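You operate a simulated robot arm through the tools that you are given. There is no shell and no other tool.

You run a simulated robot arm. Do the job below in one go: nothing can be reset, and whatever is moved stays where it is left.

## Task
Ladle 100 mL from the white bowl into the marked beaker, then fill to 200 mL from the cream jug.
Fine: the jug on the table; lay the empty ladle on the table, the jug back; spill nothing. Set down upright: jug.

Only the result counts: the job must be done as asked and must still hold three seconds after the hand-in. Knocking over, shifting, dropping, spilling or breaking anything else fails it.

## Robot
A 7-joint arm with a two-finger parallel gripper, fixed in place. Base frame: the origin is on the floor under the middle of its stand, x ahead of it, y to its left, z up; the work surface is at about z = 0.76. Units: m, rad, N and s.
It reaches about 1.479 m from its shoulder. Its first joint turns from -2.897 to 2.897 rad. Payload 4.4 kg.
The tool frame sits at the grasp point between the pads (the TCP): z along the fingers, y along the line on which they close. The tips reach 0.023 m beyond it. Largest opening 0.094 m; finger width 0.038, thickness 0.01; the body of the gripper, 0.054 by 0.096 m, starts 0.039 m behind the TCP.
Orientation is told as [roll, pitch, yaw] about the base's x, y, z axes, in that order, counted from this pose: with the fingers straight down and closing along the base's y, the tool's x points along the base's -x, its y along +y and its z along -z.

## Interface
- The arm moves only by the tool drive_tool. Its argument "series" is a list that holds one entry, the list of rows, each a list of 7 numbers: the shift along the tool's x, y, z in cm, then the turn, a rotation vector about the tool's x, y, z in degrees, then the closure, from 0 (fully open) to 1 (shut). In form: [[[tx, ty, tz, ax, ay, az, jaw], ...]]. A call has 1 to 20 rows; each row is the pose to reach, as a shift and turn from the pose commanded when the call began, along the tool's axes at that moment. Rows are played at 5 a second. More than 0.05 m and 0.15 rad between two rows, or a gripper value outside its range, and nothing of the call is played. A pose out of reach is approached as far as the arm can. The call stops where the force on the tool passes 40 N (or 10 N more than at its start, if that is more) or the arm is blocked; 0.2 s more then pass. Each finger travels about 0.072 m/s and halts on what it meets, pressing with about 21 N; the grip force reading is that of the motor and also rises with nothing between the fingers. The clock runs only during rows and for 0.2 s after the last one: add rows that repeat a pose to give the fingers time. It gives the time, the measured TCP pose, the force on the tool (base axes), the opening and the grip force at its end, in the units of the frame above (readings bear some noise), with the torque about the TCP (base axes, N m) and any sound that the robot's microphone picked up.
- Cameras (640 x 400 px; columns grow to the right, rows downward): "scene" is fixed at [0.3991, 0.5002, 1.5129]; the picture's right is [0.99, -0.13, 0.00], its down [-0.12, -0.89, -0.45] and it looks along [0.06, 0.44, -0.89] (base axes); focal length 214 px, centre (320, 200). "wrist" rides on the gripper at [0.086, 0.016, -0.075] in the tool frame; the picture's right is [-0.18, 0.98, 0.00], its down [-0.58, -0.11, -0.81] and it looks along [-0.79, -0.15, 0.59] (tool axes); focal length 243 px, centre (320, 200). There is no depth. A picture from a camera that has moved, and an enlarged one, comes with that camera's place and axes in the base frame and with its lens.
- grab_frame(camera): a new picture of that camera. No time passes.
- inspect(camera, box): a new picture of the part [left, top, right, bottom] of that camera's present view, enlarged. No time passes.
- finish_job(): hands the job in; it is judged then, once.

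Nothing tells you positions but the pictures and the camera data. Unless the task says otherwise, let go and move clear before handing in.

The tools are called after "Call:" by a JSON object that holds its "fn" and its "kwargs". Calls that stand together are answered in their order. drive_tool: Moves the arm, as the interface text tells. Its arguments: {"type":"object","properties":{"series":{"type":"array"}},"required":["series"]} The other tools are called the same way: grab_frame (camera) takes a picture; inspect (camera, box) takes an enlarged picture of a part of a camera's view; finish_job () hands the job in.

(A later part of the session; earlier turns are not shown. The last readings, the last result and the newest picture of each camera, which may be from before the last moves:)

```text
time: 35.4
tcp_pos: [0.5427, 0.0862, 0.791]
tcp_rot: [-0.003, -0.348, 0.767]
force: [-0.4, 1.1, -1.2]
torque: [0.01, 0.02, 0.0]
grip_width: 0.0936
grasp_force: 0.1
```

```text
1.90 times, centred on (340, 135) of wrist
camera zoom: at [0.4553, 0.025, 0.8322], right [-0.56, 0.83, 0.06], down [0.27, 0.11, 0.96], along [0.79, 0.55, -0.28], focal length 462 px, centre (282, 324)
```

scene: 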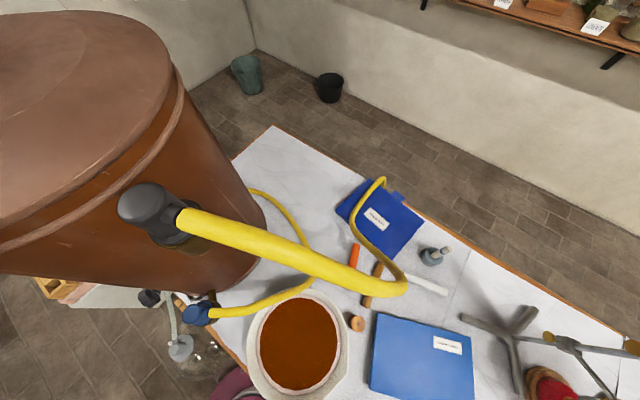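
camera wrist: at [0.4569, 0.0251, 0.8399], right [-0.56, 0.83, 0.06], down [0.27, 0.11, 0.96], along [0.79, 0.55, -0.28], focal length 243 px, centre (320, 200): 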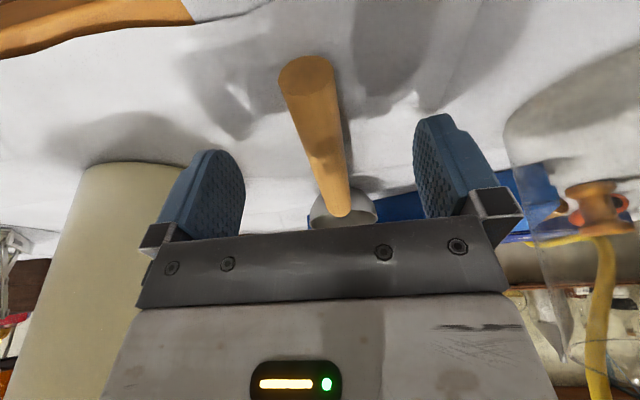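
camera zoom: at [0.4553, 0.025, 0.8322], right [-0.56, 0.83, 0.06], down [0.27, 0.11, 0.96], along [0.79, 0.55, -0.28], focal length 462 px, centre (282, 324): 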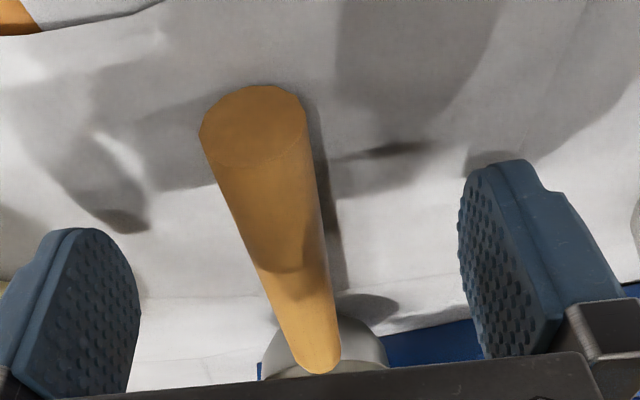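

Call:
{"fn": "drive_tool", "kwargs": {"series": [[[0, 0, 0, 0, 0, 0, 1], [0, 0, 0, 0, 0, 0, 1], [0, 0, 0, 0, 0, 0, 1], [0, 0, 0, 0, 0, 0, 1], [0, 0, 0, 0, 0, 0, 1], [0, 0, 0, 0, 0, 0, 1]]]}}

Call:
{"fn": "inspect", "kwargs": {"camera": "wrist", "box": [220, 30, 460, 240]}}

```text
time: 36.8
tcp_pos: [0.5439, 0.0876, 0.7926]
tcp_rot: [-0.004, -0.348, 0.767]
force: [-0.7, 0.3, 1.5]
torque: [0.04, 0.03, 0.01]
grip_width: 0.02
grasp_force: 21.4
```

```text
1.90 times, centred on (340, 135) of wrist
camera zoom: at [0.4554, 0.025, 0.8321], right [-0.56, 0.83, 0.06], down [0.27, 0.11, 0.96], along [0.79, 0.55, -0.28], focal length 462 px, centre (282, 324)
```

zoom: 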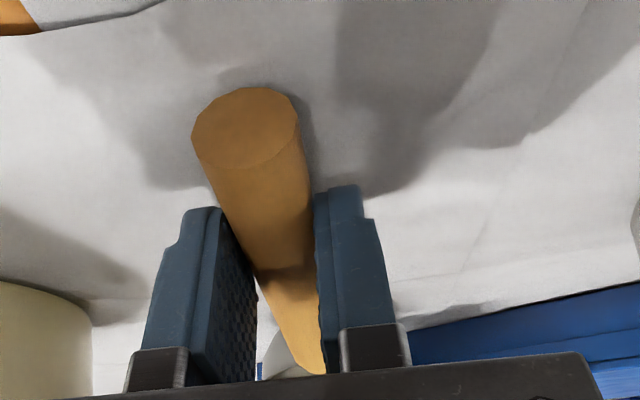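

Call:
{"fn": "drive_tool", "kwargs": {"series": [[[-0.34, 0, -0.94, 0, 0, 0, 1], [-1.03, 0, -2.82, 0, 0, 0, 1], [-2.4, 0, -6.6, 0, 0, 0, 1], [-3.76, 0, -10.3, 0, 0, 0, 1], [-5.13, 0, -14.1, 0, 0, 0, 1]]]}}

Call:
{"fn": "grab_frame", "kwargs": {"camera": "wrist"}}

```text
time: 38.0
tcp_pos: [0.5401, 0.0858, 0.9431]
tcp_rot: [-0.005, -0.349, 0.765]
force: [0.3, -0.7, -1.2]
torque: [-0.02, 0.05, 0.0]
grip_width: 0.02
grasp_force: 20.7
```

```text
taken
camera wrist: at [0.453, 0.0248, 0.9837], right [-0.56, 0.83, 0.06], down [0.27, 0.11, 0.96], along [0.79, 0.55, -0.28], focal length 243 px, centre (320, 200)
```

wrist: 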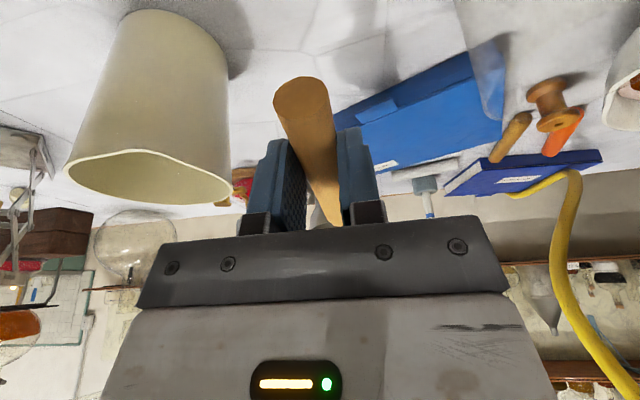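

Call:
{"fn": "drive_tool", "kwargs": {"series": [[[-1.25, 0, -3.45, 0, 0, 0, 1], [-2.5, 0, -6.9, 0, 0, 0, 1], [-3.76, 0, -10.34, 0, 0, 0, 1], [-4.34, 0.54, -10.13, -2.6, 0, -7.1, 1], [-4.93, 1.08, -9.9, -5.2, 0, -14.2, 1], [-5.5, 1.63, -9.7, -7.8, 0, -21.3, 1], [-6.1, 2.17, -9.5, -10.4, 0, -28.5, 1], [-6.7, 2.7, -9.3, -13, 0, -35.6, 1], [-7.3, 3.25, -9.06, -15.6, 0, -42.7, 1], [-7.85, 3.8, -8.85, -18.2, 0, -49.8, 1], [-8.4, 4.3, -8.6, -20.7, 0, -56.9, 1], [-9, 4.9, -8.4, -23.3, 0, -64, 1], [-9.6, 5.4, -8.2, -25.9, 0, -71.1, 1], [-10.2, 6, -8, -28.5, 0, -78.3, 1], [-10.8, 6.5, -7.8, -31.1, 0, -85.4, 1], [-11.4, 7.1, -7.6, -33.7, 0, -92.5, 1], [-11.94, 7.59, -7.36, -36.3, 0, -99.6, 1]]]}}

Call:
{"fn": "grab_frame", "kwargs": {"camera": "scene"}}

Call:
{"fn": "grab_frame", "kwargs": {"camera": "wrist"}}

```text
time: 41.6
tcp_pos: [0.5512, 0.2029, 1.0509]
tcp_rot: [0.001, -0.346, 2.621]
force: [0.6, 0.2, -1.3]
torque: [-0.08, -0.09, -0.01]
grip_width: 0.0201
grasp_force: 21.2
```

```text
taken
```

scene: 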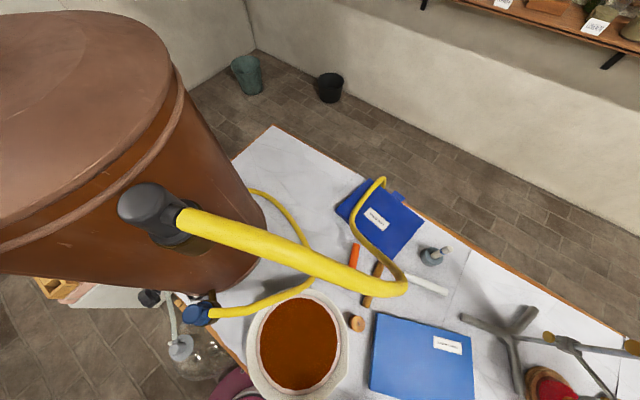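

```text
taken
camera wrist: at [0.6365, 0.1363, 1.0934], right [-0.64, -0.77, 0.06], down [-0.18, 0.23, 0.96], along [-0.75, 0.6, -0.29], focal length 243 px, centre (320, 200)
```

wrist: 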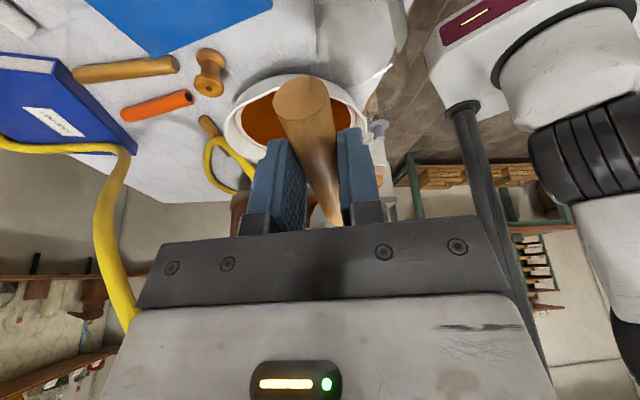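

Call:
{"fn": "drive_tool", "kwargs": {"series": [[[-3.07, -1.41, 2.7, 0, 0.9, 0, 1], [-6.14, -2.83, 5.4, 0, 1.8, 0, 1], [-9.2, -4.24, 8.1, 0, 2.7, 0, 1], [-12.3, -5.65, 10.8, 0, 3.6, 0, 1], [-15.4, -7.07, 13.5, 0, 4.5, 0, 1], [-18.43, -8.48, 16.2, 0, 5.4, 0, 1]]]}}

Call:
{"fn": "grab_frame", "kwargs": {"camera": "scene"}}

Call:
{"fn": "grab_frame", "kwargs": {"camera": "wrist"}}

```text
time: 43.0
tcp_pos: [0.3963, 0.3894, 0.9614]
tcp_rot: [0.002, -0.251, 2.617]
force: [-0.4, 0.5, -0.6]
torque: [-0.06, -0.08, -0.02]
grip_width: 0.0198
grasp_force: 21.3
```

```text
taken
```

scene: 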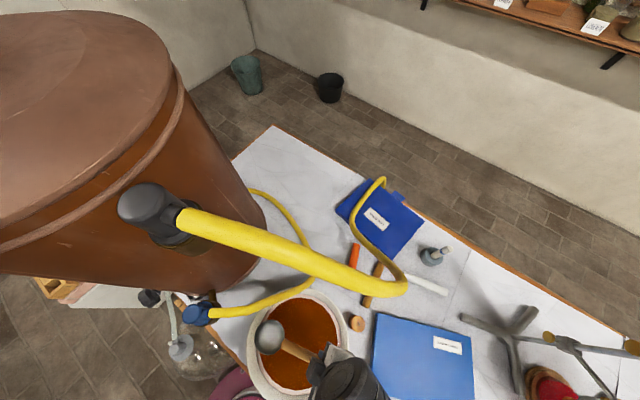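

```text
taken
camera wrist: at [0.4773, 0.3251, 1.0116], right [-0.65, -0.76, 0.05], down [-0.26, 0.28, 0.93], along [-0.72, 0.59, -0.38], focal length 243 px, centre (320, 200)
```

wrist: 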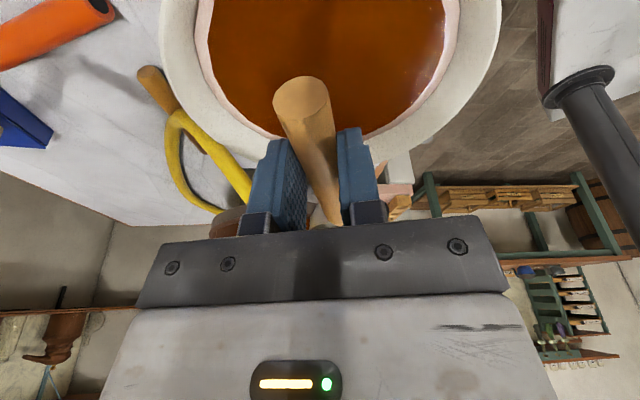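

Call:
{"fn": "inspect", "kwargs": {"camera": "scene", "box": [220, 270, 400, 400]}}

Call:
{"fn": "inspect", "kwargs": {"camera": "wrist", "box": [140, 0, 520, 240]}}

```text
3.08 times, centred on (310, 335) of scene
camera zoom: at [0.3991, 0.5002, 1.5129], right [0.99, -0.13, 0.0], down [-0.12, -0.89, -0.45], along [0.06, 0.44, -0.89], focal length 660 px, centre (351, -215)
```

zoom: 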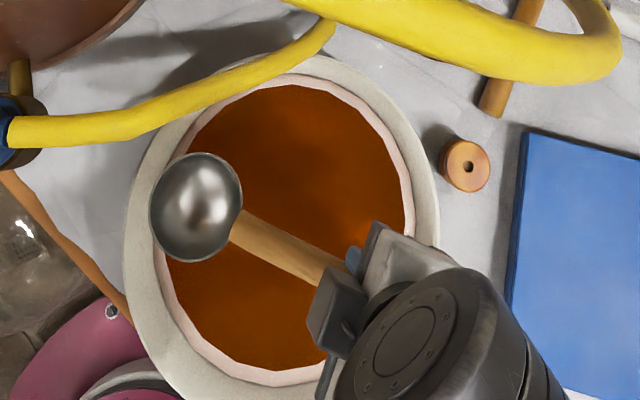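

```text
1.67 times, centred on (330, 120) of wrist
camera zoom: at [0.4773, 0.3251, 1.0116], right [-0.65, -0.76, 0.05], down [-0.26, 0.28, 0.93], along [-0.72, 0.59, -0.38], focal length 404 px, centre (303, 333)
```

zoom: 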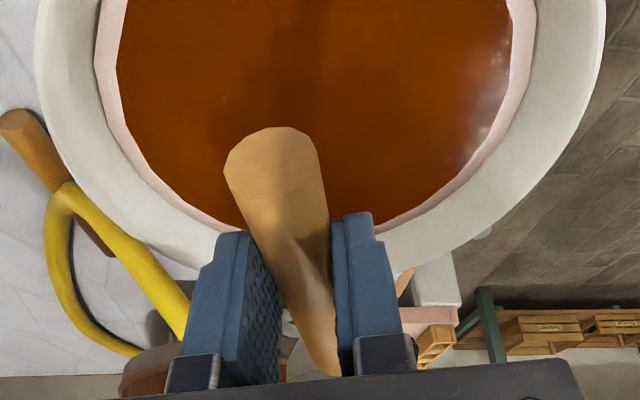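

Call:
{"fn": "drive_tool", "kwargs": {"series": [[[0, 0, 1.1, 0, 5, 0, 1], [0, 0, 2.3, 0, 10, 0, 1], [-0.05, 0, 3.4, 0, 15, 0, 1], [-0.08, 0, 4.56, 0, 19.4, 0, 1], [-0.08, 0, 4.56, 0, 19.4, 0, 1]]]}}

Call:
{"fn": "inspect", "kwargs": {"camera": "scene", "box": [220, 270, 400, 400]}}

Call:
{"fn": "inspect", "kwargs": {"camera": "wrist", "box": [140, 0, 520, 240]}}

```text
time: 44.2
tcp_pos: [0.3856, 0.3981, 0.9184]
tcp_rot: [0.001, 0.088, 2.617]
force: [-0.4, -0.5, -1.9]
torque: [-0.05, -0.09, 0.01]
grip_width: 0.0199
grasp_force: 21.2
```

```text
3.08 times, centred on (310, 335) of scene
camera zoom: at [0.3991, 0.5002, 1.5129], right [0.99, -0.13, 0.0], down [-0.12, -0.89, -0.45], along [0.06, 0.44, -0.89], focal length 660 px, centre (351, -215)
```

zoom: 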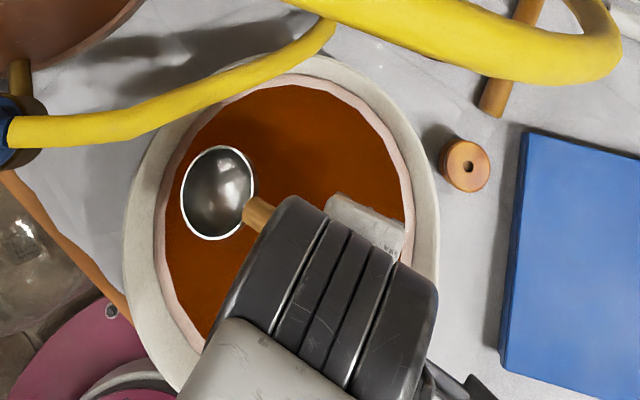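

```text
1.67 times, centred on (330, 120) of wrist
camera zoom: at [0.4478, 0.3435, 1.0], right [-0.65, -0.76, -0.02], down [-0.51, 0.42, 0.75], along [-0.56, 0.5, -0.66], focal length 404 px, centre (303, 333)
```

zoom: 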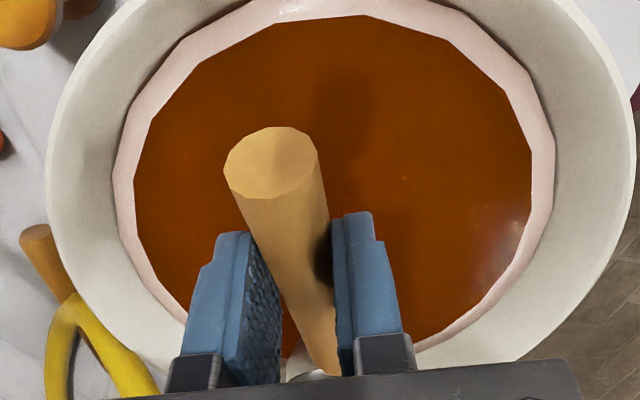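

Call:
{"fn": "drive_tool", "kwargs": {"series": [[[-0.13, 0, 1.5, 0, 0, 0, 1], [-0.26, 0, 3, 0, 0, 0, 1], [-0.35, 0, 4, 0, 0, 0, 1], [-0.35, 0, 4, 0, 0, 0, 1]]]}}

Call:
{"fn": "inspect", "kwargs": {"camera": "scene", "box": [220, 270, 400, 400]}}

Call:
{"fn": "inspect", "kwargs": {"camera": "wrist", "box": [140, 0, 520, 240]}}

```text
time: 45.2
tcp_pos: [0.3862, 0.3964, 0.8778]
tcp_rot: [0.002, 0.087, 2.617]
force: [0.1, 0.1, -0.7]
torque: [-0.08, -0.1, 0.0]
grip_width: 0.02
grasp_force: 21.2
```

```text
3.08 times, centred on (310, 335) of scene
camera zoom: at [0.3991, 0.5002, 1.5129], right [0.99, -0.13, 0.0], down [-0.12, -0.89, -0.45], along [0.06, 0.44, -0.89], focal length 660 px, centre (351, -215)
```

zoom: 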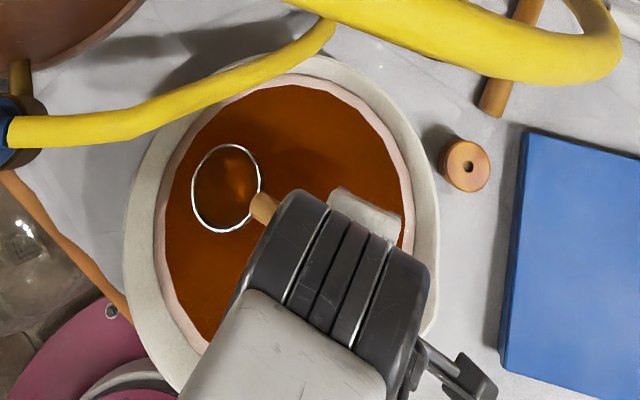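

```text
1.67 times, centred on (330, 120) of wrist
camera zoom: at [0.4482, 0.3434, 0.9598], right [-0.65, -0.76, -0.01], down [-0.51, 0.42, 0.75], along [-0.57, 0.5, -0.66], focal length 404 px, centre (303, 333)
```

zoom: 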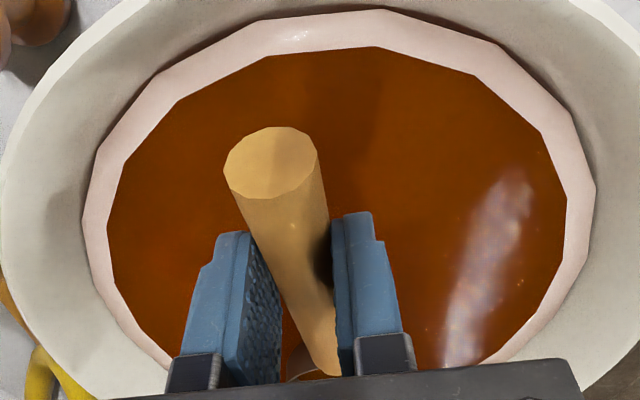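

Call:
{"fn": "inspect", "kwargs": {"camera": "scene", "box": [265, 300, 315, 345]}}

```text
8.89 times, centred on (290, 322) of scene
camera zoom: at [0.3991, 0.5002, 1.5129], right [0.99, -0.13, 0.0], down [-0.12, -0.89, -0.45], along [0.06, 0.44, -0.89], focal length 1906 px, centre (587, -889)
```

zoom: 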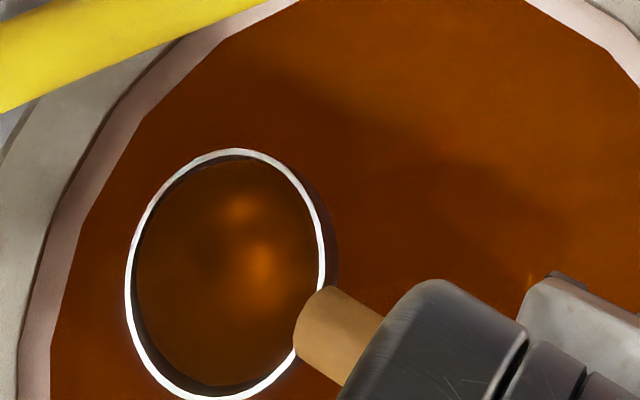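

Call:
{"fn": "drive_tool", "kwargs": {"series": [[[0.13, 0, 0.7, 0, -2.3, 0, 1], [0.26, 0, 1.44, 0, -4.7, 0, 1], [0.4, 0, 2.16, 0, -7, 0, 1], [0.53, 0, 2.88, 0, -9.4, 0, 1], [0.53, 0, 2.88, 0, -9.4, 0, 1]]]}}

Call:
{"fn": "inspect", "kwargs": {"camera": "scene", "box": [255, 290, 335, 360]}}

Call:
{"fn": "inspect", "kwargs": {"camera": "wrist", "box": [140, 0, 520, 240]}}

```text
time: 46.4
tcp_pos: [0.3932, 0.3917, 0.8485]
tcp_rot: [0.002, -0.078, 2.619]
force: [-0.1, -0.2, -2.1]
torque: [-0.13, -0.13, 0.04]
grip_width: 0.0201
grasp_force: 20.8
```

```text
5.71 times, centred on (295, 325) of scene
camera zoom: at [0.3991, 0.5002, 1.5129], right [0.99, -0.13, 0.0], down [-0.12, -0.89, -0.45], along [0.06, 0.44, -0.89], focal length 1226 px, centre (463, -514)
```

zoom: 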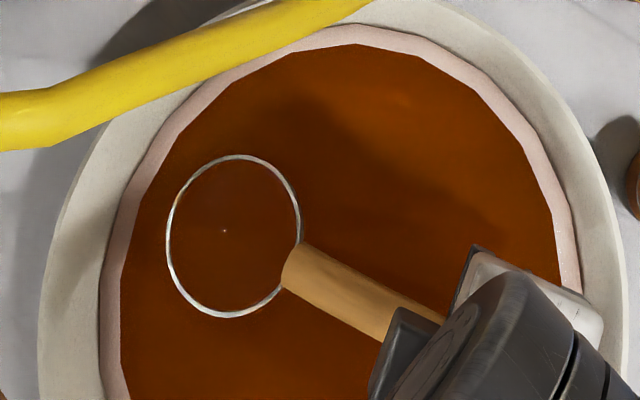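

```text
1.67 times, centred on (330, 120) of wrist
camera zoom: at [0.4653, 0.3322, 0.9175], right [-0.65, -0.76, 0.02], down [-0.39, 0.35, 0.85], along [-0.65, 0.55, -0.53], focal length 404 px, centre (303, 333)
```

zoom: 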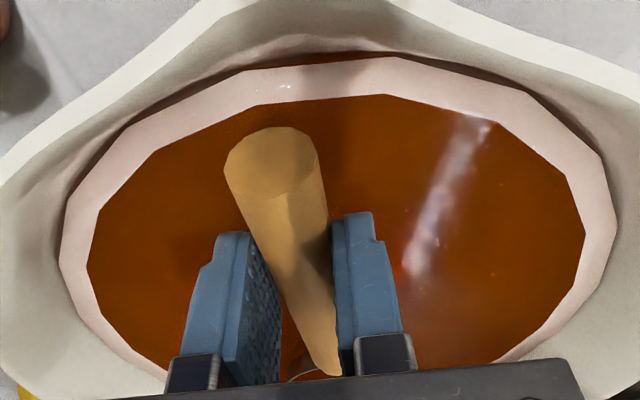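

Call:
{"fn": "drive_tool", "kwargs": {"series": [[[-0.04, 0, -0.5, 0, 0, 0, 1], [-0.08, 0, -1.0, 0, 0, 0, 1], [-0.12, 0, -1.6, 0, 0, 0, 1], [-0.17, 0, -2.2, 0, 0, 0, 1], [-0.21, 0, -2.8, 0, 0, 0, 1], [-0.27, 0, -3.5, 0, 0, 0, 1], [-0.32, 0, -4.2, 0, 0, 0, 1], [-0.38, 0, -5, 0, 0, 0, 1], [-0.45, 0, -5.8, 0, 0, 0, 1], [-0.45, 0, -5.8, 0, 0, 0, 1]]]}}

Call:
{"fn": "inspect", "kwargs": {"camera": "scene", "box": [255, 290, 335, 360]}}

```text
time: 48.6
tcp_pos: [0.3927, 0.3913, 0.9074]
tcp_rot: [0.003, -0.077, 2.617]
force: [-0.1, -0.6, -1.5]
torque: [-0.08, -0.13, 0.02]
grip_width: 0.0203
grasp_force: 20.6
```

```text
5.71 times, centred on (295, 325) of scene
camera zoom: at [0.3991, 0.5002, 1.5129], right [0.99, -0.13, 0.0], down [-0.12, -0.89, -0.45], along [0.06, 0.44, -0.89], focal length 1226 px, centre (463, -514)
```

zoom: 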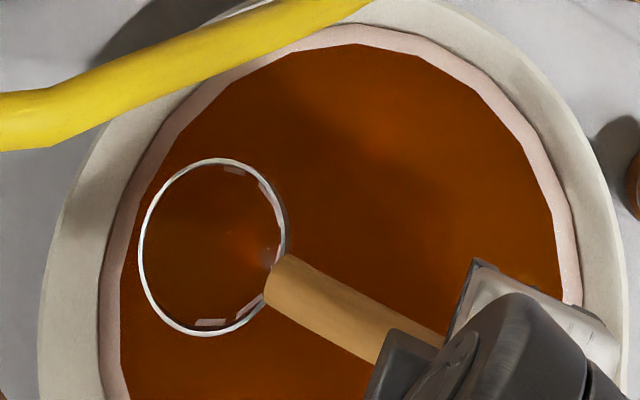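

Call:
{"fn": "drive_tool", "kwargs": {"series": [[[0, 0, -0.4, 0, -1.5, 0, 1], [0, 0, -0.8, 0, -3, 0, 1], [0.02, 0, -1.4, 0, -4.5, 0, 1], [0.04, 0, -2, 0, -6, 0, 1], [0.05, 0, -2.7, 0, -7.5, 0, 1], [0.07, 0, -3.6, 0, -9, 0, 1], [0.09, 0, -4.6, 0, -10, 0, 1], [0.09, 0, -4.6, 0, -10, 0, 1]]]}}

Call:
{"fn": "inspect", "kwargs": {"camera": "scene", "box": [250, 290, 330, 360]}}

Call:
{"fn": "grab_frame", "kwargs": {"camera": "wrist"}}

```text
time: 50.4
tcp_pos: [0.3953, 0.3901, 0.9531]
tcp_rot: [0.002, -0.252, 2.616]
force: [0.0, -0.5, -1.4]
torque: [-0.07, -0.18, 0.0]
grip_width: 0.0202
grasp_force: 21.7
```

```text
5.71 times, centred on (290, 325) of scene
camera zoom: at [0.3991, 0.5002, 1.5129], right [0.99, -0.13, 0.0], down [-0.12, -0.89, -0.45], along [0.06, 0.44, -0.89], focal length 1226 px, centre (491, -514)
```

zoom: 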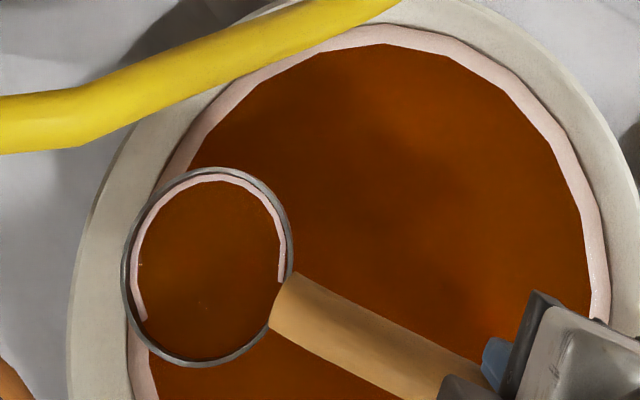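

```text
taken
camera wrist: at [0.4773, 0.3254, 1.0039], right [-0.65, -0.76, 0.05], down [-0.26, 0.28, 0.93], along [-0.72, 0.59, -0.38], focal length 243 px, centre (320, 200)
```

wrist: 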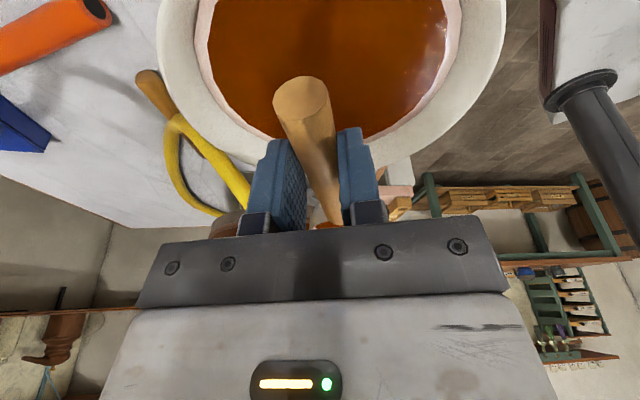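

Call:
{"fn": "drive_tool", "kwargs": {"series": [[[0.31, 0.09, -0.1, -0.03, 0, -0.1, 1], [0.93, 0.27, -0.31, -0.08, 0, -0.29, 1], [1.86, 0.53, -0.61, -0.15, 0, -0.58, 1], [3.1, 0.89, -1.02, -0.25, 0, -0.97, 1], [4.8, 1.38, -1.58, -0.39, 0, -1.5, 1], [6.65, 1.91, -2.2, -0.54, 0, -2.09, 1], [8.67, 2.49, -2.86, -0.7, 0, -2.72, 1], [10.68, 3.07, -3.52, -0.86, 0, -3.35, 1], [12.69, 3.65, -4.19, -1.03, 0, -3.98, 1], [14.7, 4.23, -4.85, -1.19, 0, -4.61, 1], [16.71, 4.81, -5.51, -1.35, 0, -5.24, 1], [18.72, 5.38, -6.18, -1.51, 0, -5.87, 1], [20.74, 5.96, -6.84, -1.68, 0, -6.5, 1], [22.75, 6.54, -7.5, -1.84, 0, -7.13, 1], [24.6, 7.08, -8.12, -1.99, 0, -7.71, 1], [26.31, 7.57, -8.68, -2.13, 0, -8.25, 1], [27.86, 8.01, -9.19, -2.25, 0, -8.73, 1], [29.09, 8.37, -9.6, -2.35, 0, -9.12, 1], [30.02, 8.63, -9.9, -2.43, 0, -9.41, 1], [30.95, 8.9, -10.21, -2.5, 0, -9.7, 1]]]}}

Call:
{"fn": "grab_frame", "kwargs": {"camera": "wrist"}}

Call:
{"fn": "grab_frame", "kwargs": {"camera": "scene"}}

```text
time: 54.6
tcp_pos: [0.634, 0.1499, 0.9745]
tcp_rot: [0.003, -0.252, 2.793]
force: [0.3, 0.0, -1.1]
torque: [-0.08, -0.15, 0.01]
grip_width: 0.0204
grasp_force: 21.5
```

```text
taken
camera wrist: at [0.7259, 0.1007, 1.0256], right [-0.5, -0.86, 0.05], down [-0.3, 0.23, 0.93], along [-0.81, 0.45, -0.38], focal length 243 px, centre (320, 200)
```

wrist: 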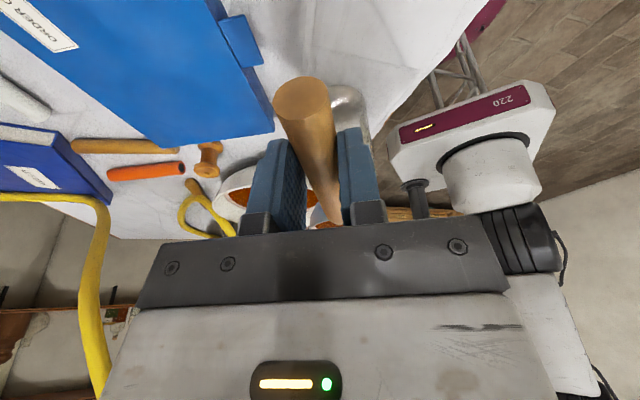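

```text
taken
```

scene: 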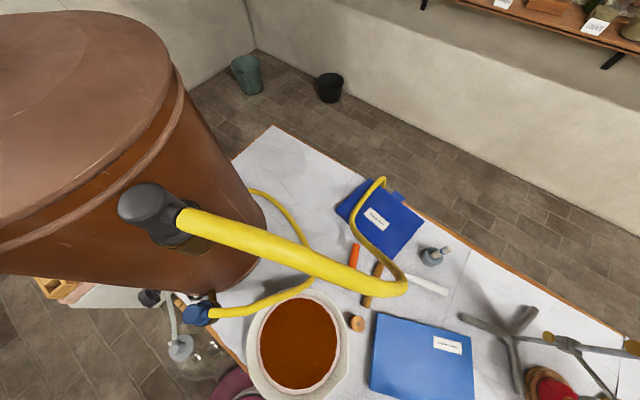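

Call:
{"fn": "inspect", "kwargs": {"camera": "wrist", "box": [260, 60, 420, 180]}}

```text
3.33 times, centred on (340, 120) of wrist
camera zoom: at [0.7259, 0.1007, 1.0256], right [-0.5, -0.86, 0.05], down [-0.3, 0.23, 0.93], along [-0.81, 0.45, -0.38], focal length 809 px, centre (253, 467)
```

zoom: 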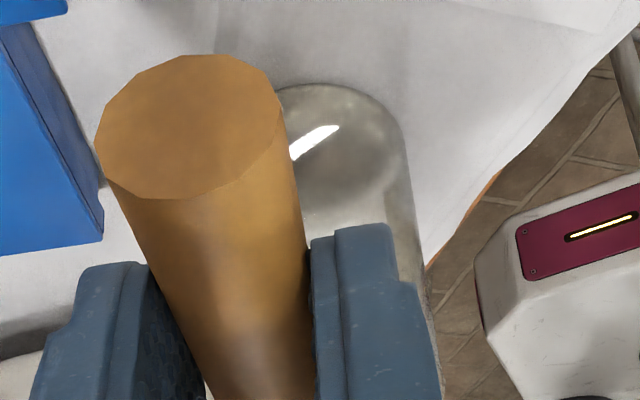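

Call:
{"fn": "drive_tool", "kwargs": {"series": [[[0.1, 0.1, 0.5, 0, 0, 0, 1], [0.2, 0.2, 1.1, 0, 0, 0, 1], [0.33, 0.33, 1.8, 0, 0, 0, 1], [0.42, 0.42, 2.35, 0, 0, 0, 1], [0.46, 0.45, 2.57, 0, 0, 0, 1], [0.46, 0.45, 2.57, 0, 0, 0, 1]]]}}

Call:
{"fn": "grab_frame", "kwargs": {"camera": "wrist"}}

```text
time: 56.0
tcp_pos: [0.6301, 0.1462, 0.9493]
tcp_rot: [0.004, -0.252, 2.79]
force: [-0.5, 0.1, -1.9]
torque: [-0.05, -0.09, 0.06]
grip_width: 0.0204
grasp_force: 20.9
```

```text
taken
camera wrist: at [0.7219, 0.0963, 0.9999], right [-0.5, -0.86, 0.05], down [-0.3, 0.23, 0.93], along [-0.81, 0.45, -0.38], focal length 243 px, centre (320, 200)
```

wrist: 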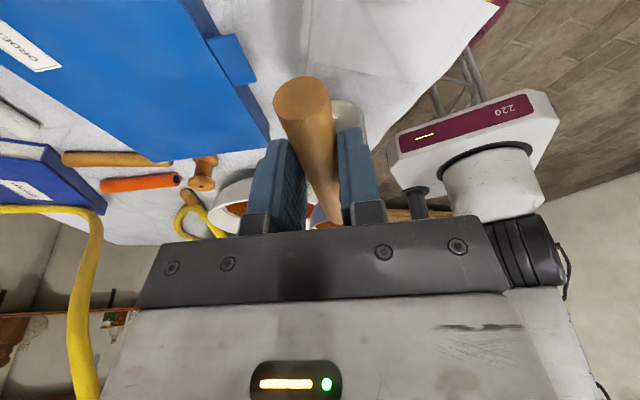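

Call:
{"fn": "drive_tool", "kwargs": {"series": [[[-0.31, 0, -0.83, 0, 3, 0, 1], [-0.66, 0, -1.65, 0, 6, 0, 1], [-1.06, 0, -2.45, 0, 9, 0, 1], [-1.49, 0, -3.22, 0, 12, 0, 1], [-1.97, 0, -3.97, 0, 15, 0, 1], [-2.49, 0, -4.7, 0, 18, 0, 1], [-3.04, 0, -5.39, 0, 21, 0, 1]]]}}

Call:
{"fn": "grab_frame", "kwargs": {"camera": "wrist"}}

```text
time: 57.6
tcp_pos: [0.6148, 0.1517, 1.0083]
tcp_rot: [0.001, 0.113, 2.793]
force: [-0.2, 0.3, -1.4]
torque: [-0.06, -0.14, 0.01]
grip_width: 0.0201
grasp_force: 21.3
```

```text
taken
camera wrist: at [0.6833, 0.1099, 1.0927], right [-0.51, -0.86, -0.02], down [-0.59, 0.33, 0.73], along [-0.63, 0.38, -0.68], focal length 243 px, centre (320, 200)
```

wrist: 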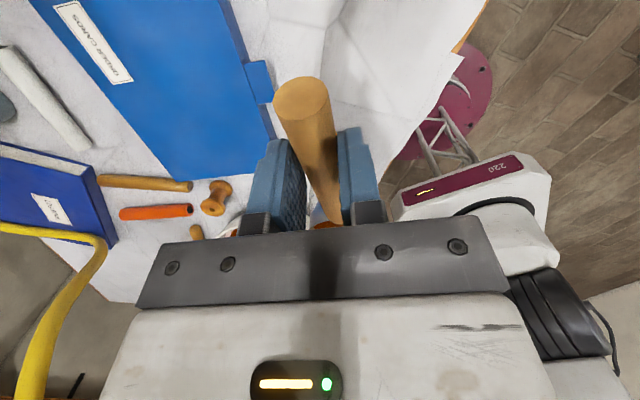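

Call:
{"fn": "drive_tool", "kwargs": {"series": [[[-0.31, 0, -0.83, 0, 3, 0, 1], [-0.66, 0, -1.65, 0, 6, 0, 1], [-1.06, 0, -2.45, 0, 9, 0, 1], [-1.49, 0, -3.22, 0, 12, 0, 1], [-1.97, 0, -3.97, 0, 15, 0, 1], [-2.49, 0, -4.7, 0, 18, 0, 1], [-3.04, 0, -5.39, 0, 21, 0, 1], [-3.63, 0, -6.06, 0, 24, 0, 1], [-4.25, 0, -6.7, 0, 27, 0, 1], [-4.9, 0, -7.3, 0, 30, 0, 1], [-5.59, 0, -7.87, 0, 33, 0, 1], [-6.3, 0, -8.4, 0, 36, 0, 1], [-7.04, 0, -8.89, 0, 39, 0, 1], [-7.81, 0, -9.34, 0, 42, 0, 1]]]}}

Call:
{"fn": "grab_frame", "kwargs": {"camera": "wrist"}}

```text
time: 60.6
tcp_pos: [0.5326, 0.1821, 1.0929]
tcp_rot: [0.001, 0.847, 2.793]
force: [-0.2, 0.5, -1.0]
torque: [0.0, 0.0, -0.02]
grip_width: 0.0199
grasp_force: 21.1
```

```text
taken
camera wrist: at [0.5291, 0.1665, 1.2075], right [-0.45, -0.88, -0.14], down [-0.89, 0.44, 0.1], along [-0.02, 0.17, -0.99], focal length 243 px, centre (320, 200)
```

wrist: 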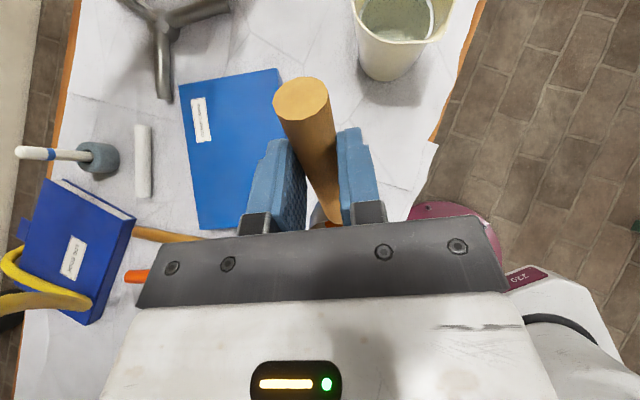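

Call:
{"fn": "drive_tool", "kwargs": {"series": [[[-0.66, 0, -1.65, 0, 6, 0, 1], [-1.49, 0, -3.22, 0, 12, 0, 1], [-2.49, 0, -4.7, 0, 18, 0, 1], [-3.63, 0, -6.06, 0, 24, 0, 1], [-4.9, 0, -7.3, 0, 30, 0, 1], [-6.3, 0, -8.4, 0, 36, 0, 1], [-7.81, 0, -9.34, 0, 42, 0, 1], [-7.81, 0, -9.34, 0, 42, 0, 1], [-7.81, 0, -9.34, 0, 42, 0, 1], [-7.81, 0, -9.34, 0, 42, 0, 1], [-7.81, 0, -9.34, 0, 42, 0, 1]]]}}

Call:
{"fn": "grab_frame", "kwargs": {"camera": "wrist"}}

Call:
{"fn": "grab_frame", "kwargs": {"camera": "scene"}}

```text
time: 63.0
tcp_pos: [0.4173, 0.2248, 1.0956]
tcp_rot: [3.018, 1.56, -0.474]
force: [-0.7, -0.2, -1.0]
torque: [0.04, 0.06, 0.01]
grip_width: 0.02
grasp_force: 21.0
```

```text
taken
camera wrist: at [0.3423, 0.2358, 1.1825], right [-0.34, -0.92, -0.18], down [-0.72, 0.38, -0.59], along [0.61, -0.07, -0.79], focal length 243 px, centre (320, 200)
```

wrist: 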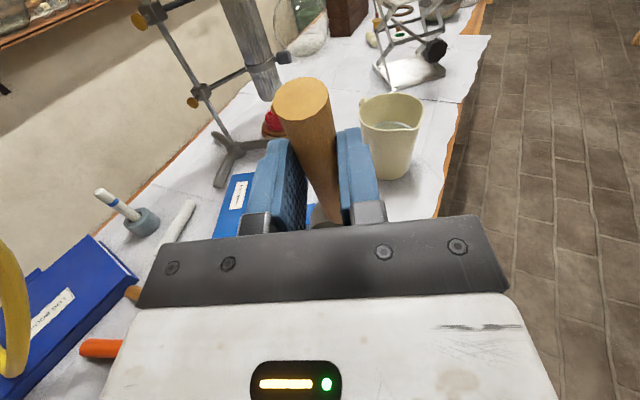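

```text
taken
```

scene: 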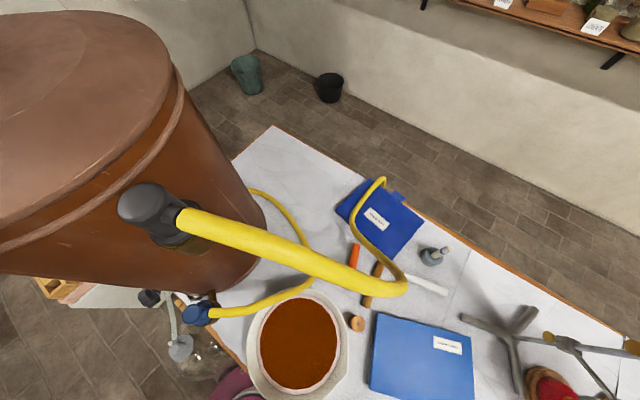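

Call:
{"fn": "drive_tool", "kwargs": {"series": [[[0.49, 0, 1.71, 0, -6, 0, 1], [0.79, 0, 3.46, 0, -12, 0, 1], [0.91, 0, 5.24, 0, -18, 0, 1], [0.85, 0, 7.01, 0, -24, 0, 1], [0.6, 0, 8.77, 0, -30, 0, 1], [0.16, 0, 10.5, 0, -36, 0, 1], [-0.45, 0, 12.17, 0, -42, 0, 1], [-1.23, 0, 13.76, 0, -48, 0, 1], [-2.17, 0, 15.27, 0, -54, 0, 1], [-3.27, 0, 16.67, 0, -60, 0, 1], [-4.51, 0, 17.94, 0, -66, 0, 1], [-5.87, 0, 19.08, 0, -72, 0, 1], [-7.35, 0, 20.08, 0, -78, 0, 1], [-8.92, 0, 20.91, 0, -84, 0, 1], [-10.57, 0, 21.57, 0, -90, 0, 1], [-12.28, 0, 22.06, 0, -96, 0, 1], [-14.03, 0, 22.36, 0, -102, 0, 1], [-14.92, 0, 22.45, 0, -105, 0, 1]]]}}

Call:
{"fn": "grab_frame", "kwargs": {"camera": "wrist"}}

```text
time: 66.8
tcp_pos: [0.6305, 0.1473, 0.9487]
tcp_rot: [0.002, -0.253, 2.793]
force: [0.6, -0.3, -0.6]
torque: [-0.05, -0.05, -0.01]
grip_width: 0.0199
grasp_force: 21.4
```

```text
taken
camera wrist: at [0.7222, 0.0974, 0.9991], right [-0.5, -0.86, 0.05], down [-0.3, 0.23, 0.93], along [-0.81, 0.45, -0.37], focal length 243 px, centre (320, 200)
```

wrist: 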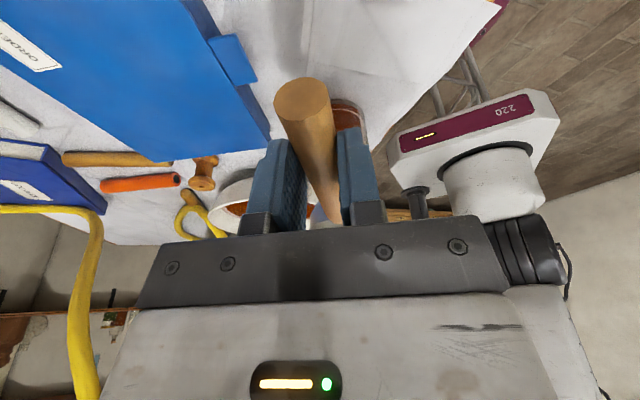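

Call:
{"fn": "drive_tool", "kwargs": {"series": [[[-0.9, 0, -3.5, 0, 0, 0, 1], [-1.8, 0, -7.1, 0, 0, 0, 1], [-2.75, 0, -10.65, 0, 0, 0, 1], [-3.94, 1.49, -10.34, 1.92, 0, 7.42, 1], [-5.14, 2.97, -10.03, 3.84, 0, 14.85, 1], [-6.33, 4.46, -9.72, 5.76, 0, 22.27, 1], [-7.53, 5.94, -9.41, 7.68, 0, 29.7, 1], [-8.72, 7.43, -9.1, 9.6, 0, 37.1, 1], [-9.92, 8.92, -8.8, 11.5, 0, 44.5, 1], [-11.1, 10.4, -8.5, 13.4, 0, 52, 1], [-12.3, 11.9, -8.2, 15.4, 0, 59.4, 1], [-13.5, 13.4, -7.9, 17.3, 0, 66.8, 1], [-14.7, 14.9, -7.6, 19.2, 0, 74.2, 1], [-15.9, 16.3, -7.25, 21.1, 0, 81.6, 1], [-17.08, 17.83, -6.94, 23.04, 0, 89.07, 1]]]}}

Call:
{"fn": "grab_frame", "kwargs": {"camera": "wrist"}}

```text
time: 70.0
tcp_pos: [0.4303, 0.0294, 1.0586]
tcp_rot: [0.0, -0.253, 1.184]
force: [-0.1, 0.8, -0.4]
torque: [-0.07, 0.01, 0.01]
grip_width: 0.02
grasp_force: 20.8
```

```text
taken
camera wrist: at [0.3763, -0.0591, 1.1106], right [-0.84, 0.54, 0.04], down [0.24, 0.29, 0.93], along [0.48, 0.79, -0.37], focal length 243 px, centre (320, 200)
```

wrist: 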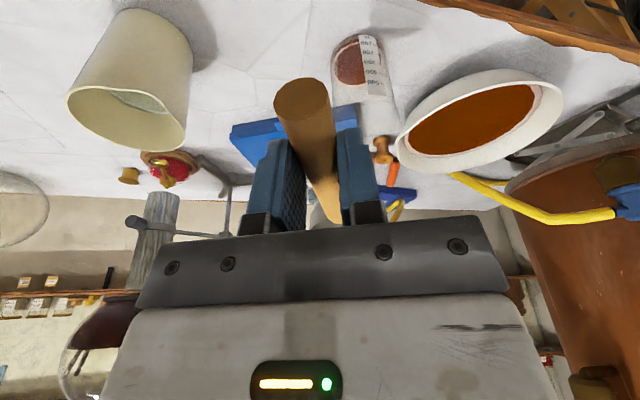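

Call:
{"fn": "inspect", "kwargs": {"camera": "wrist", "box": [320, 20, 410, 110]}}

Call:
{"fn": "inspect", "kwargs": {"camera": "wrist", "box": [340, 30, 395, 70]}}

```text
4.44 times, centred on (365, 65) of wrist
camera zoom: at [0.3763, -0.0591, 1.1106], right [-0.84, 0.54, 0.04], down [0.24, 0.29, 0.93], along [0.48, 0.79, -0.37], focal length 1078 px, centre (120, 800)
```

zoom: 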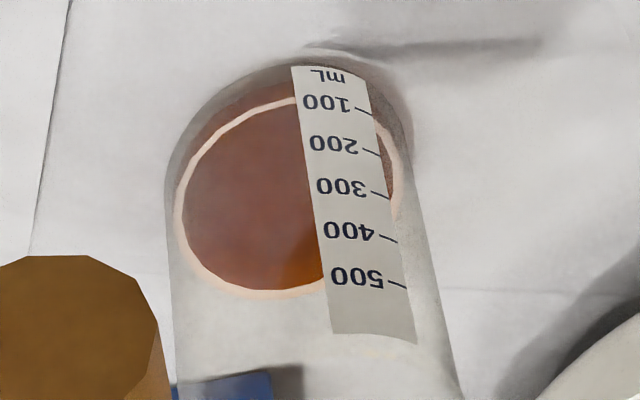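

```text
10.00 times, centred on (368, 50) of wrist
camera zoom: at [0.3763, -0.0591, 1.1106], right [-0.84, 0.54, 0.04], down [0.24, 0.29, 0.93], along [0.48, 0.79, -0.37], focal length 2426 px, centre (-155, 1700)
```

zoom: 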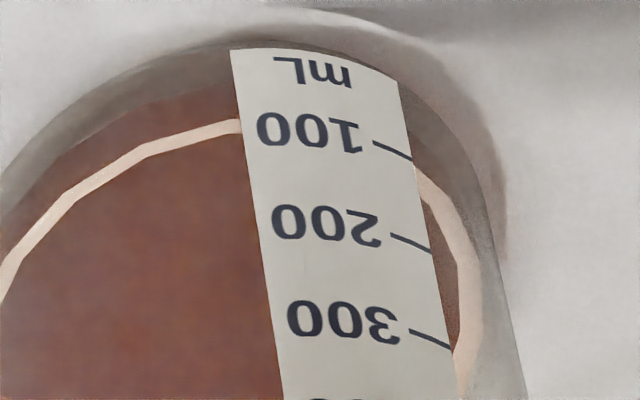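

Call:
{"fn": "drive_tool", "kwargs": {"series": [[[2.1, 0.4, 4.3, 1.24, 0, 4.8, 1], [4.2, 0.85, 8.6, 2.48, 0, 9.6, 1], [6.3, 1.3, 12.9, 3.72, 0, 14.4, 1], [8.47, 1.7, 17.29, 4.96, 0, 19.17, 1]]]}}

Call:
{"fn": "drive_tool", "kwargs": {"series": [[[0, 0, 0, 0, -7, 0, 1], [0, 0, 0, 0, -14, 0, 1], [0, 0, 0, 0, -19.5, 0, 1]]]}}

Call:
{"fn": "grab_frame", "kwargs": {"camera": "wrist"}}

```text
time: 71.0
tcp_pos: [0.3993, 0.003, 0.8692]
tcp_rot: [-0.003, -0.255, 0.839]
force: [0.4, 0.1, -0.3]
torque: [-0.04, 0.07, 0.01]
grip_width: 0.0201
grasp_force: 21.2
```

```text
time: 71.8
tcp_pos: [0.3998, 0.0014, 0.8694]
tcp_rot: [-0.002, -0.593, 0.842]
force: [-0.1, 0.0, -1.7]
torque: [-0.08, 0.06, 0.02]
grip_width: 0.0201
grasp_force: 20.4
```

```text
taken
camera wrist: at [0.3131, -0.0723, 0.8832], right [-0.63, 0.77, 0.1], down [0.1, -0.05, 0.99], along [0.77, 0.64, -0.05], focal length 243 px, centre (320, 200)
```

wrist: 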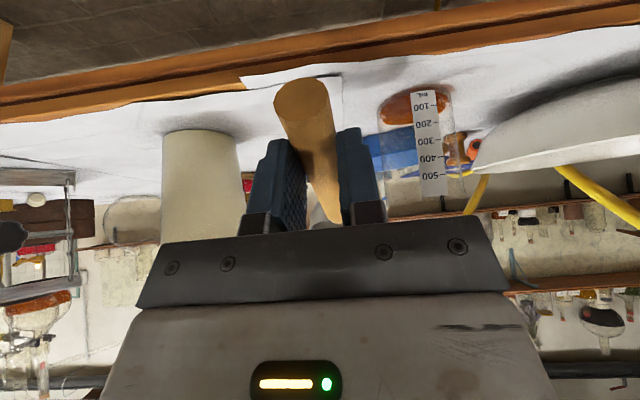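

Call:
{"fn": "inspect", "kwargs": {"camera": "wrist", "box": [370, 80, 470, 160]}}

Call:
{"fn": "inspect", "kwargs": {"camera": "wrist", "box": [375, 82, 455, 132]}}

```text
5.00 times, centred on (420, 120) of wrist
camera zoom: at [0.3131, -0.0723, 0.8832], right [-0.63, 0.77, 0.1], down [0.1, -0.05, 0.99], along [0.77, 0.64, -0.05], focal length 1213 px, centre (-180, 600)
```

zoom: 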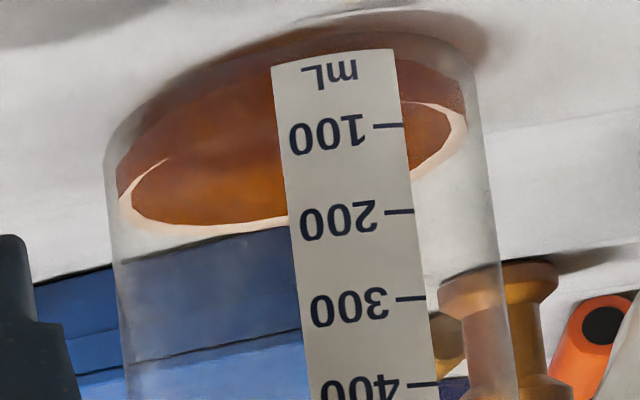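

```text
8.00 times, centred on (415, 107) of wrist
camera zoom: at [0.3131, -0.0723, 0.8832], right [-0.63, 0.77, 0.1], down [0.1, -0.05, 0.99], along [0.77, 0.64, -0.05], focal length 1941 px, centre (-440, 944)
```

zoom: 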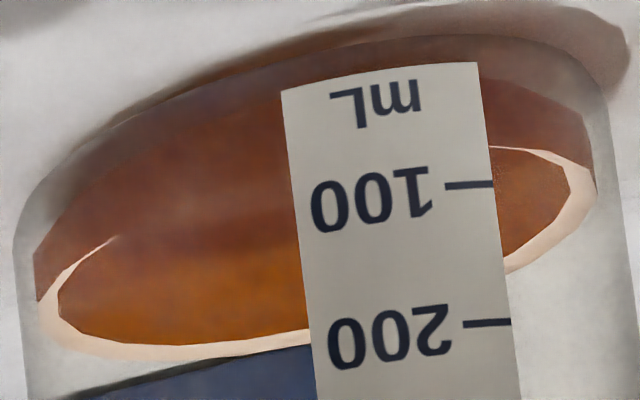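

Call:
{"fn": "drive_tool", "kwargs": {"series": [[[1.5, 0, 2.2, 0, 0, 0, 1], [3, 0, 4.4, 0, 0, 0, 1], [4.47, 0, 6.63, 0, 0, 0, 1]]]}}

Call:
{"fn": "grab_frame", "kwargs": {"camera": "wrist"}}

```text
time: 72.6
tcp_pos: [0.4019, 0.0008, 0.7907]
tcp_rot: [0.0, -0.594, 0.841]
force: [0.0, 0.3, -1.3]
torque: [-0.08, 0.06, -0.04]
grip_width: 0.02
grasp_force: 21.5
```

```text
taken
camera wrist: at [0.3141, -0.0726, 0.8043], right [-0.63, 0.77, 0.1], down [0.1, -0.05, 0.99], along [0.77, 0.64, -0.05], focal length 243 px, centre (320, 200)
```

wrist: 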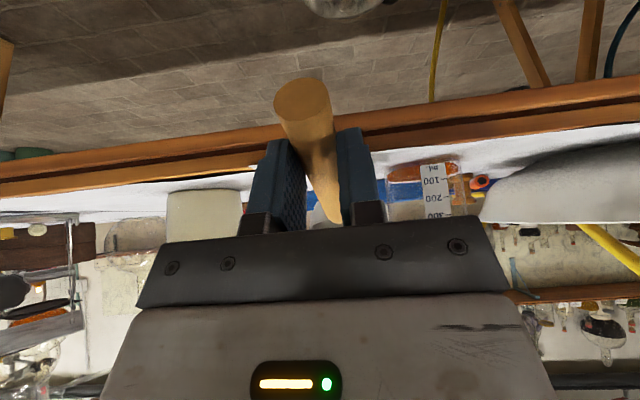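

Call:
{"fn": "inspect", "kwargs": {"camera": "wrist", "box": [375, 150, 475, 220]}}

Call:
{"fn": "inspect", "kwargs": {"camera": "wrist", "box": [400, 158, 464, 198]}}

```text
5.71 times, centred on (425, 185) of wrist
camera zoom: at [0.3141, -0.0726, 0.8043], right [-0.63, 0.77, 0.1], down [0.1, -0.05, 0.99], along [0.77, 0.64, -0.05], focal length 1386 px, centre (-280, 286)
```

zoom: 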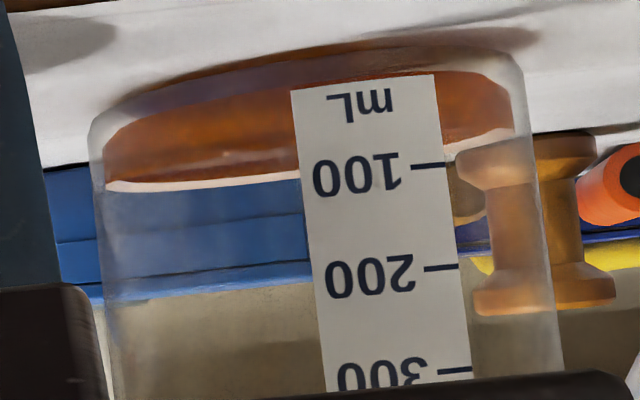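

```text
10.00 times, centred on (432, 178) of wrist
camera zoom: at [0.3141, -0.0726, 0.8043], right [-0.63, 0.77, 0.1], down [0.1, -0.05, 0.99], along [0.77, 0.64, -0.05], focal length 2426 px, centre (-800, 420)
```

zoom: 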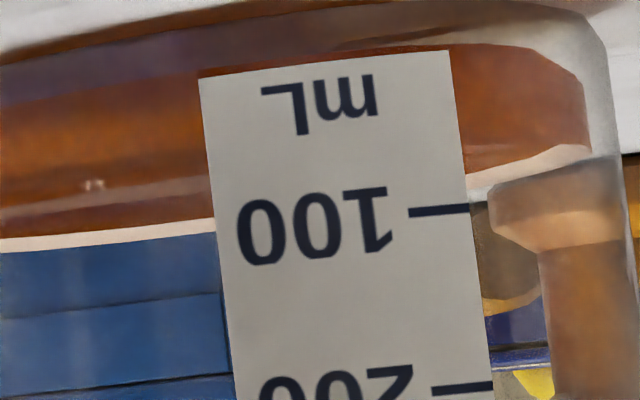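

Call:
{"fn": "drive_tool", "kwargs": {"series": [[[2.5, 0, -1.6, 0, 0, 0, 1], [4.15, 0, -2.8, 0, 0, 0, 1], [5.8, 0, -0.3, 0, 0, 0, 1]]]}}

Call:
{"fn": "grab_frame", "kwargs": {"camera": "wrist"}}

Call:
{"fn": "inspect", "kwargs": {"camera": "wrist", "box": [375, 150, 475, 220]}}

```text
time: 73.4
tcp_pos: [0.3664, -0.0378, 0.7602]
tcp_rot: [-0.002, -0.593, 0.843]
force: [0.0, 0.4, -1.2]
torque: [-0.09, 0.03, -0.01]
grip_width: 0.0199
grasp_force: 21.2
```

```text
taken
camera wrist: at [0.2796, -0.111, 0.7736], right [-0.63, 0.77, 0.1], down [0.1, -0.05, 0.99], along [0.77, 0.64, -0.05], focal length 243 px, centre (320, 200)
```

wrist: 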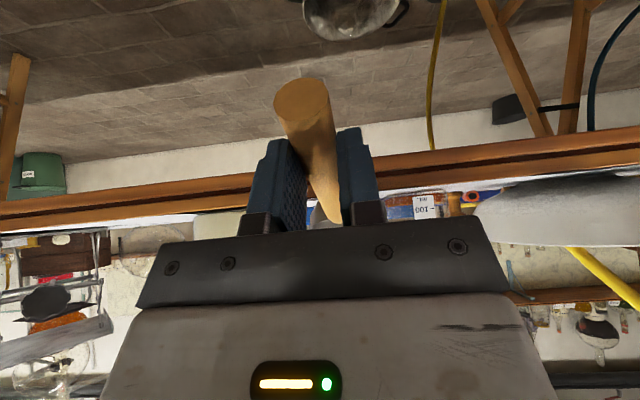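

```text
5.71 times, centred on (425, 185) of wrist
camera zoom: at [0.2796, -0.111, 0.7736], right [-0.63, 0.77, 0.1], down [0.1, -0.05, 0.99], along [0.77, 0.64, -0.05], focal length 1386 px, centre (-280, 286)
```

zoom: 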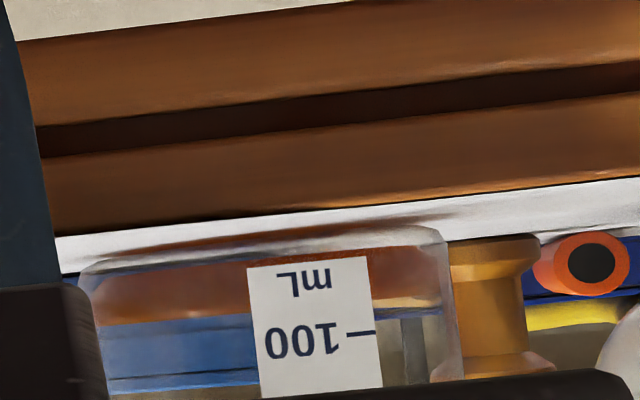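

Call:
{"fn": "inspect", "kwargs": {"camera": "wrist", "box": [385, 182, 457, 218]}}

Call:
{"fn": "inspect", "kwargs": {"camera": "wrist", "box": [410, 186, 450, 212]}}

```text
8.89 times, centred on (421, 200) of wrist
camera zoom: at [0.2796, -0.111, 0.7736], right [-0.63, 0.77, 0.1], down [0.1, -0.05, 0.99], along [0.77, 0.64, -0.05], focal length 2157 px, centre (-578, 200)
```

zoom: 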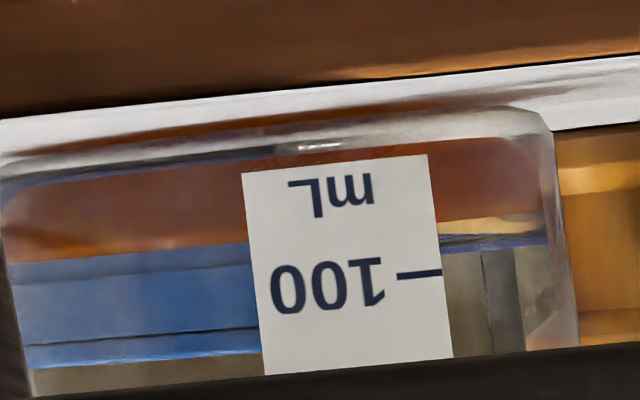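

```text
15.38 times, centred on (430, 199) of wrist
camera zoom: at [0.2796, -0.111, 0.7736], right [-0.63, 0.77, 0.1], down [0.1, -0.05, 0.99], along [0.77, 0.64, -0.05], focal length 3733 px, centre (-1372, 215)
```

zoom: 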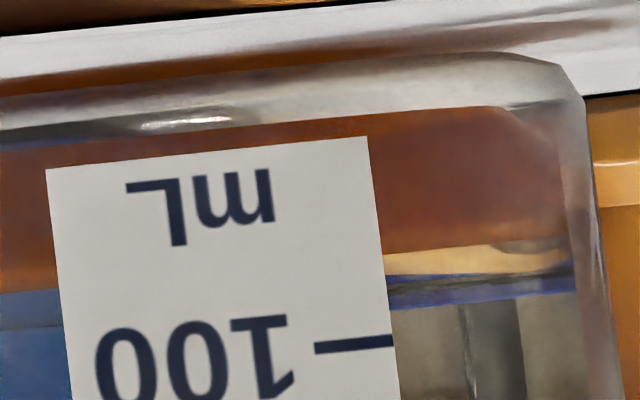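

Call:
{"fn": "drive_tool", "kwargs": {"series": [[[-2.79, 0, -4.14, 0, 0, 0, 1], [-5.59, 0, -8.29, 0, 4, 0, 1], [-8.38, 0, -12.4, 0, 8, 0, 1], [-11.2, 0, -16.6, 0, 12, 0, 1], [-14, 0, -20.7, 0, 16, 0, 1], [-16.77, 0, -24.87, 0, 19.6, 0, 1]]]}}

```text
refused: row 4 steps farther than a row can; nothing moved
```

Call:
{"fn": "drive_tool", "kwargs": {"series": [[[-2.4, 0, -3.55, 0, 0, 0, 1], [-4.8, 0, -7.1, 0, 4, 0, 1], [-7.2, 0, -10.65, 0, 8, 0, 1], [-9.6, 0, -14.2, 0, 12, 0, 1], [-12, 0, -17.75, 0, 16, 0, 1], [-14.4, 0, -21.3, 0, 19.6, 0, 1], [-16.77, 0, -24.87, 0, 19.6, 0, 1]]]}}

```text
time: 75.0
tcp_pos: [0.3658, -0.0362, 1.0595]
tcp_rot: [-0.001, -0.249, 0.841]
force: [0.2, 0.1, -0.4]
torque: [-0.07, 0.05, 0.03]
grip_width: 0.02
grasp_force: 20.3
```

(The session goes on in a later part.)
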